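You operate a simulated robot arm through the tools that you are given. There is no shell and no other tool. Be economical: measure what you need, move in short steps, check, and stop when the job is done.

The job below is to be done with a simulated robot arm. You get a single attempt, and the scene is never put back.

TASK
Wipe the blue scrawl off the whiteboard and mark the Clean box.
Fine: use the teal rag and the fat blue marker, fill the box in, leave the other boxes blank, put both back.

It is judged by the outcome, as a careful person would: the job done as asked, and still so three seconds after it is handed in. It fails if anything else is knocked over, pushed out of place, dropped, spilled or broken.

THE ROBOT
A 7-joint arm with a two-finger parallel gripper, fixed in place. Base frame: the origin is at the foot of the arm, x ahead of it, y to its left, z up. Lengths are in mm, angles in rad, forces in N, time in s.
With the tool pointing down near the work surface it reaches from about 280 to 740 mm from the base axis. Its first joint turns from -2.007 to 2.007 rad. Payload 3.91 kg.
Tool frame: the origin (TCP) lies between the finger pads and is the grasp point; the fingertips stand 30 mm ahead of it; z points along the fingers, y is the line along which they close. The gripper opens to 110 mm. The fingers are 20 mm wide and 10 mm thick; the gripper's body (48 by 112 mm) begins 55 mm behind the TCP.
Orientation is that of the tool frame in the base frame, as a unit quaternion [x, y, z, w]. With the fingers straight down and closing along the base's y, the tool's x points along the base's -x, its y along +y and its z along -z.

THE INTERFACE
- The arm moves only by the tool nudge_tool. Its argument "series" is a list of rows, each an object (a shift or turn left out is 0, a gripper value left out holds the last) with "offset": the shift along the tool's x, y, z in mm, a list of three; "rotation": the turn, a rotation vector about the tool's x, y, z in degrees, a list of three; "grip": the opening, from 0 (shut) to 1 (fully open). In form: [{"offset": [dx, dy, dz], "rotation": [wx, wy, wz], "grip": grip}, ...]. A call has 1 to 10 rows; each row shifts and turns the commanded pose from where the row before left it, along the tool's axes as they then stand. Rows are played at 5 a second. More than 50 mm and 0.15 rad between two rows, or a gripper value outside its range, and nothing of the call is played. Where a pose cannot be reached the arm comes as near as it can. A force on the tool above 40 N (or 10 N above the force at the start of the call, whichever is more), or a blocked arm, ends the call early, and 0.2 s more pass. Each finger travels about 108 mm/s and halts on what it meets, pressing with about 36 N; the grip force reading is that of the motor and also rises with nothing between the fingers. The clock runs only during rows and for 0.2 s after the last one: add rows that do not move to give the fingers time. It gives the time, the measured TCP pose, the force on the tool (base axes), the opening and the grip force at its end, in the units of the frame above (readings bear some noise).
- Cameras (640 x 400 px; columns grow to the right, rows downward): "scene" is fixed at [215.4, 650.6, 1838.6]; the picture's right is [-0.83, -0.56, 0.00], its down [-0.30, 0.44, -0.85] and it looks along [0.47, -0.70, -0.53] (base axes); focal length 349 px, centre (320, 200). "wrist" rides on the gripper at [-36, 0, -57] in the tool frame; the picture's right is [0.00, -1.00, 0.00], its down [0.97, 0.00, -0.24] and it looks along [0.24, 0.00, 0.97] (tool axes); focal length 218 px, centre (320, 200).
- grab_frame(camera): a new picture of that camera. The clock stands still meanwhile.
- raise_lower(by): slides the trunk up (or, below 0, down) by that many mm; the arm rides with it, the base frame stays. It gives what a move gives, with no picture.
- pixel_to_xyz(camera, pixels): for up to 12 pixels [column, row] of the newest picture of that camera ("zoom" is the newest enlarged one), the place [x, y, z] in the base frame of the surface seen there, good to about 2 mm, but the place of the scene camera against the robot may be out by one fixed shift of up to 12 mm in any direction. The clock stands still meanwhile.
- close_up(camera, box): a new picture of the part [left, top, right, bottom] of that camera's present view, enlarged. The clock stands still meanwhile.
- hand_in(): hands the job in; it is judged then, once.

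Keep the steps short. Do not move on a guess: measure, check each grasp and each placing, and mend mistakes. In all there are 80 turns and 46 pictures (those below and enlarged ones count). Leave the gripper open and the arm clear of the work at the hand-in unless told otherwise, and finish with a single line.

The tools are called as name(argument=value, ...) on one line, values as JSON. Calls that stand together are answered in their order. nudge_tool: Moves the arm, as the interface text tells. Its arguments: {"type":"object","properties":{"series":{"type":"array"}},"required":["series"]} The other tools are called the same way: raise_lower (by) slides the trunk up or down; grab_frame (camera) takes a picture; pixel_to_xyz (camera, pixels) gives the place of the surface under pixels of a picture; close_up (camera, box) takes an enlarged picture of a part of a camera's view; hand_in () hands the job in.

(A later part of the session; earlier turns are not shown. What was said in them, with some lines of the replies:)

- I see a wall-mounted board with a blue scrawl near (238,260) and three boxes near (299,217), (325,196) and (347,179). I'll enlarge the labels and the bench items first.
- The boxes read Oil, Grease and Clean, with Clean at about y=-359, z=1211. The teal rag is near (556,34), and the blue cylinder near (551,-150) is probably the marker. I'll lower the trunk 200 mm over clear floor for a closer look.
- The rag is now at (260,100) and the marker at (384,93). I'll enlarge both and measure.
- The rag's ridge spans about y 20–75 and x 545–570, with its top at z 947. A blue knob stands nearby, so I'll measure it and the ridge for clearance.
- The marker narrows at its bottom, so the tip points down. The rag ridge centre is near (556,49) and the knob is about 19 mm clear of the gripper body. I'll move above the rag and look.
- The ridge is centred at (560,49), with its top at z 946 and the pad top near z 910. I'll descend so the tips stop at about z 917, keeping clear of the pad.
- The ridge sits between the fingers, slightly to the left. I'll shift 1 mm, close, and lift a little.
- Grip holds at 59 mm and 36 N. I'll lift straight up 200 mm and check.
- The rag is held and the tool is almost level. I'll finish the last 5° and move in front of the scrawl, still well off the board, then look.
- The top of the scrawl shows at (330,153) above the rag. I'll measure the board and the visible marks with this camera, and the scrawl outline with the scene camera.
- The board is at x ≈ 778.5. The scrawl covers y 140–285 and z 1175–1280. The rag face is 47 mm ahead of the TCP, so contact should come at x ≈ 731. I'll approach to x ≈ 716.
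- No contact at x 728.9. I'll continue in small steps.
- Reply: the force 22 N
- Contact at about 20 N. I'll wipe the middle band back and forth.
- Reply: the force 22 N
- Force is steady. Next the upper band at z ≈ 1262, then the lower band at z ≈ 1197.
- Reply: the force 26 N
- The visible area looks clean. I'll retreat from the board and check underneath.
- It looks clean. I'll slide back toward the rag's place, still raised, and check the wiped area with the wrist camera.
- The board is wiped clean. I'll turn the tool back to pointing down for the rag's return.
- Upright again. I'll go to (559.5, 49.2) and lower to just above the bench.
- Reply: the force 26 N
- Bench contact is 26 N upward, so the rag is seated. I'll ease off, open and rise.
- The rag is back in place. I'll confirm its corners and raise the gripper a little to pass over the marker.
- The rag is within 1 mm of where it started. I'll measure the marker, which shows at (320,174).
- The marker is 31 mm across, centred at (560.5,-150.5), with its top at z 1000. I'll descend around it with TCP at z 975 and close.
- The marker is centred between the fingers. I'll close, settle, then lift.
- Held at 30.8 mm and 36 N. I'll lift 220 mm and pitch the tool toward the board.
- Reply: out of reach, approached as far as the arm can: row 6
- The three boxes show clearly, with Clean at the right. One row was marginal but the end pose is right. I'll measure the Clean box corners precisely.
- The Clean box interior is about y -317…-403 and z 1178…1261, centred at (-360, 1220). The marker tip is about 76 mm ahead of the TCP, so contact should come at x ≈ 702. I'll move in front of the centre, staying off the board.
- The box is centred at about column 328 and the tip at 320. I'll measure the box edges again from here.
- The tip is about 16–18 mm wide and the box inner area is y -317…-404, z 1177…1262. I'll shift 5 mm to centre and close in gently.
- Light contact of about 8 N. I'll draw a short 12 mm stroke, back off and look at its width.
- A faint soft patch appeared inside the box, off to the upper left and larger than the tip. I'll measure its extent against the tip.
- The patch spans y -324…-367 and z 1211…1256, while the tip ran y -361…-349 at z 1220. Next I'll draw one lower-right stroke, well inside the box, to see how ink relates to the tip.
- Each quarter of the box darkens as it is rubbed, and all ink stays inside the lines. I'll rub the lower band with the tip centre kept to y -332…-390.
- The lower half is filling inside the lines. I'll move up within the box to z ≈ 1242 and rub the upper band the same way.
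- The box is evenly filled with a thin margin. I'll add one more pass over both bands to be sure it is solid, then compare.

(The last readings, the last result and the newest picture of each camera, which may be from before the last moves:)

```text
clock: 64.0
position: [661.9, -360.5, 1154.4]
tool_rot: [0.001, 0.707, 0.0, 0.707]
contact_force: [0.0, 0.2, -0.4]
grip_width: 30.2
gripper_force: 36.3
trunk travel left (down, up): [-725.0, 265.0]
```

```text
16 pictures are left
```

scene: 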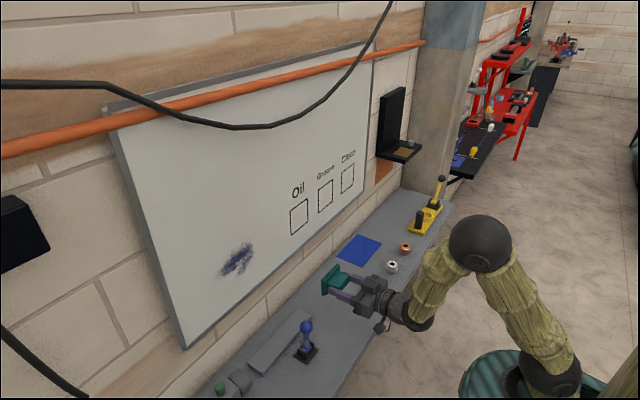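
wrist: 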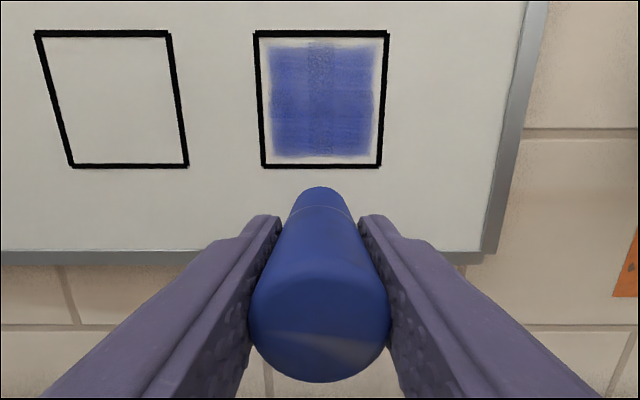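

The Clean box is solidly filled and Grease is blank. I'll back away from the board and return to above the marker's place.

nudge_tool(series=[{"offset": [0, 0, -40]}, {"offset": [0, 0, -40]}, {"offset": [-20, 0, -40]}, {"offset": [-20, 42, 0]}, {"offset": [0, 42, 0]}, {"offset": [0, 42, 0]}, {"offset": [0, 42, 0]}, {"offset": [0, 42, 0]}, {"offset": [0, 0, 0]}])

nudge_tool(series=[{"rotation": [0, 8.5, 0]}, {"rotation": [0, 8.5, 0]}, {"rotation": [0, 8.5, 0]}, {"rotation": [0, 8.5, 0]}, {"rotation": [0, 8.5, 0]}, {"rotation": [0, 8.5, 0]}, {"rotation": [0, 8.5, 0]}, {"rotation": [0, 8.5, 0]}, {"rotation": [0, 8.5, 0]}, {"rotation": [0, 8.5, 0]}])

nudge_tool(series=[{"rotation": [0, 5, 0]}, {"offset": [0, 0, 0]}, {"offset": [0, 0, 0]}])

grab_frame(camera="wrist")

```text
clock: 66.0
position: [539.8, -148.7, 1195.4]
tool_rot: [0.0, 0.707, 0.001, 0.707]
contact_force: [0.3, 0.2, -0.4]
grip_width: 30.3
gripper_force: 35.9
trunk travel left (down, up): [-725.0, 265.0]
```

```text
clock: 68.2
position: [542.4, -149.5, 1193.9]
tool_rot: [-0.001, 0.999, -0.001, 0.041]
contact_force: [0.4, -1.0, -0.3]
grip_width: 30.1
gripper_force: 36.1
trunk travel left (down, up): [-725.0, 265.0]
```

```text
clock: 69.0
position: [541.4, -149.3, 1193.2]
tool_rot: [0.001, 1.0, 0.0, 0.0]
contact_force: [0.2, 0.4, -0.8]
grip_width: 30.3
gripper_force: 36.9
trunk travel left (down, up): [-725.0, 265.0]
```

```text
15 pictures are left
```

wrist: 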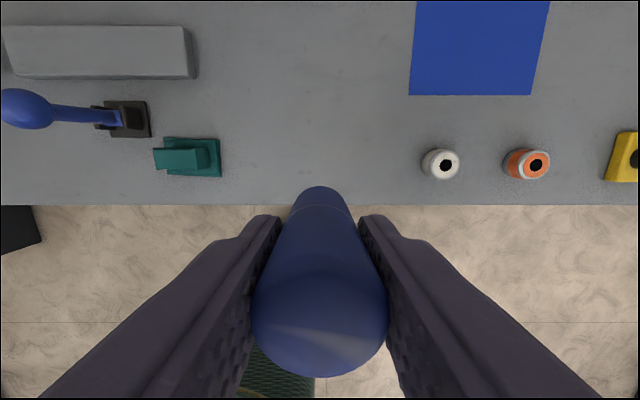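

The tool points straight down and the marker is still straight in the grip. I'll move to (560.3,-150.8) and lower to just above the bench.

nudge_tool(series=[{"offset": [-19, -1.3, 0]}, {"offset": [0, 0, 45]}, {"offset": [0, 0, 45]}, {"offset": [0, 0, 45]}, {"offset": [0, 0, 45]}, {"offset": [0, 0, 25]}, {"offset": [0, 0, 6]}, {"offset": [0, 0, 0]}])

nudge_tool(series=[{"offset": [0, 0, 1]}, {"offset": [0, 0, 1]}, {"offset": [0, 0, 1]}, {"offset": [0, 0, 0]}])

```text
clock: 70.8
position: [562.1, -150.7, 983.0]
tool_rot: [0.0, 1.0, 0.0, -0.001]
contact_force: [-0.5, -0.6, -0.6]
grip_width: 30.3
gripper_force: 35.6
trunk travel left (down, up): [-725.0, 265.0]
```

```text
clock: 71.8
position: [560.8, -150.3, 981.6]
tool_rot: [0.001, 1.0, 0.0, 0.0]
contact_force: [0.2, 0.3, 5.4]
grip_width: 29.9
gripper_force: 36.2
trunk travel left (down, up): [-725.0, 265.0]
```

First contact at 5 N. One more small step to seat it fully.

nudge_tool(series=[{"offset": [0, 0, 0.7]}, {"offset": [0, 0, 0]}])

```text
clock: 72.4
position: [559.0, -149.8, 980.9]
tool_rot: [0.0, 1.0, 0.0, 0.0]
contact_force: [0.5, 3.0, 14.5]
grip_width: 30.2
gripper_force: 35.7
trunk travel left (down, up): [-725.0, 265.0]
```

Seated at 14.5 N. I'll ease up slightly, open gradually, then rise straight up.

nudge_tool(series=[{"offset": [0, 0, -0.7]}, {"grip": 0.33}, {"grip": 0.45}, {"grip": 0.6}, {"grip": 0.6}, {"offset": [0, 0, 0]}])

nudge_tool(series=[{"offset": [0, 0, -20]}, {"offset": [0, 0, -45]}, {"offset": [0, 0, -45]}, {"offset": [0, 0, -45]}, {"offset": [0, 0, -45]}, {"offset": [40, 0, 0]}, {"offset": [45, 0, 0]}, {"offset": [45, 0, 0], "grip": 1}, {"offset": [0, 0, 0]}])

grab_frame(camera="wrist")

grab_frame(camera="scene")

```text
clock: 73.8
position: [562.4, -151.2, 980.4]
tool_rot: [0.0, 1.0, 0.0, 0.0]
contact_force: [-0.2, 0.0, -0.7]
grip_width: 66.2
gripper_force: 0.1
trunk travel left (down, up): [-725.0, 265.0]
```

```text
clock: 75.8
position: [430.7, -151.5, 1181.7]
tool_rot: [0.0, 1.0, 0.0, -0.001]
contact_force: [0.1, -0.4, -0.8]
grip_width: 110.1
gripper_force: 0.0
trunk travel left (down, up): [-725.0, 265.0]
```

```text
14 pictures are left
```

wrist: 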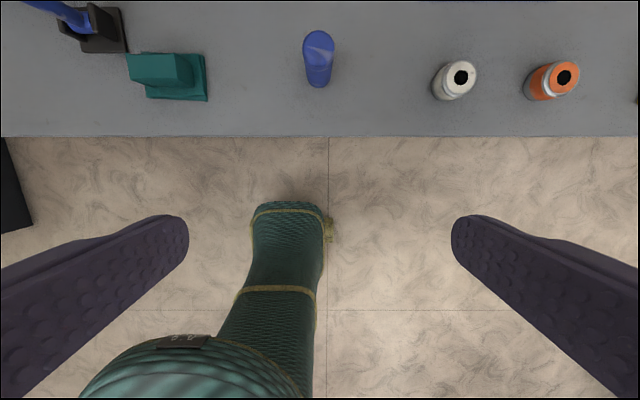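

```text
13 pictures are left
```

scene: 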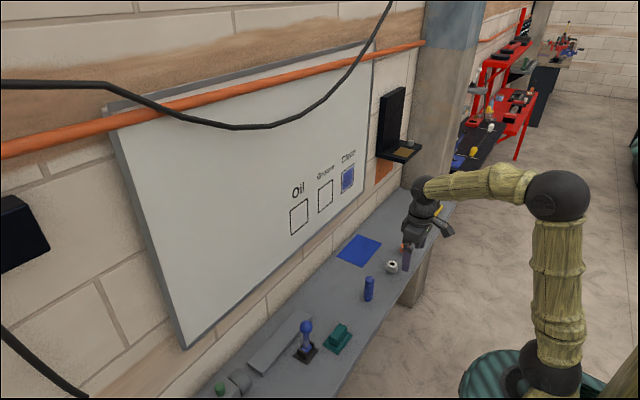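

The board is clean, only Clean is filled, and the rag and marker are back upright in their places. The gripper is open and clear, so I'll hand in.

hand_in()

```text
The job is handed in.
```

I wiped the blue scrawl off with the teal rag, filled in the Clean box with the fat blue marker, left Oil and Grease blank, and put both tools back where they were.
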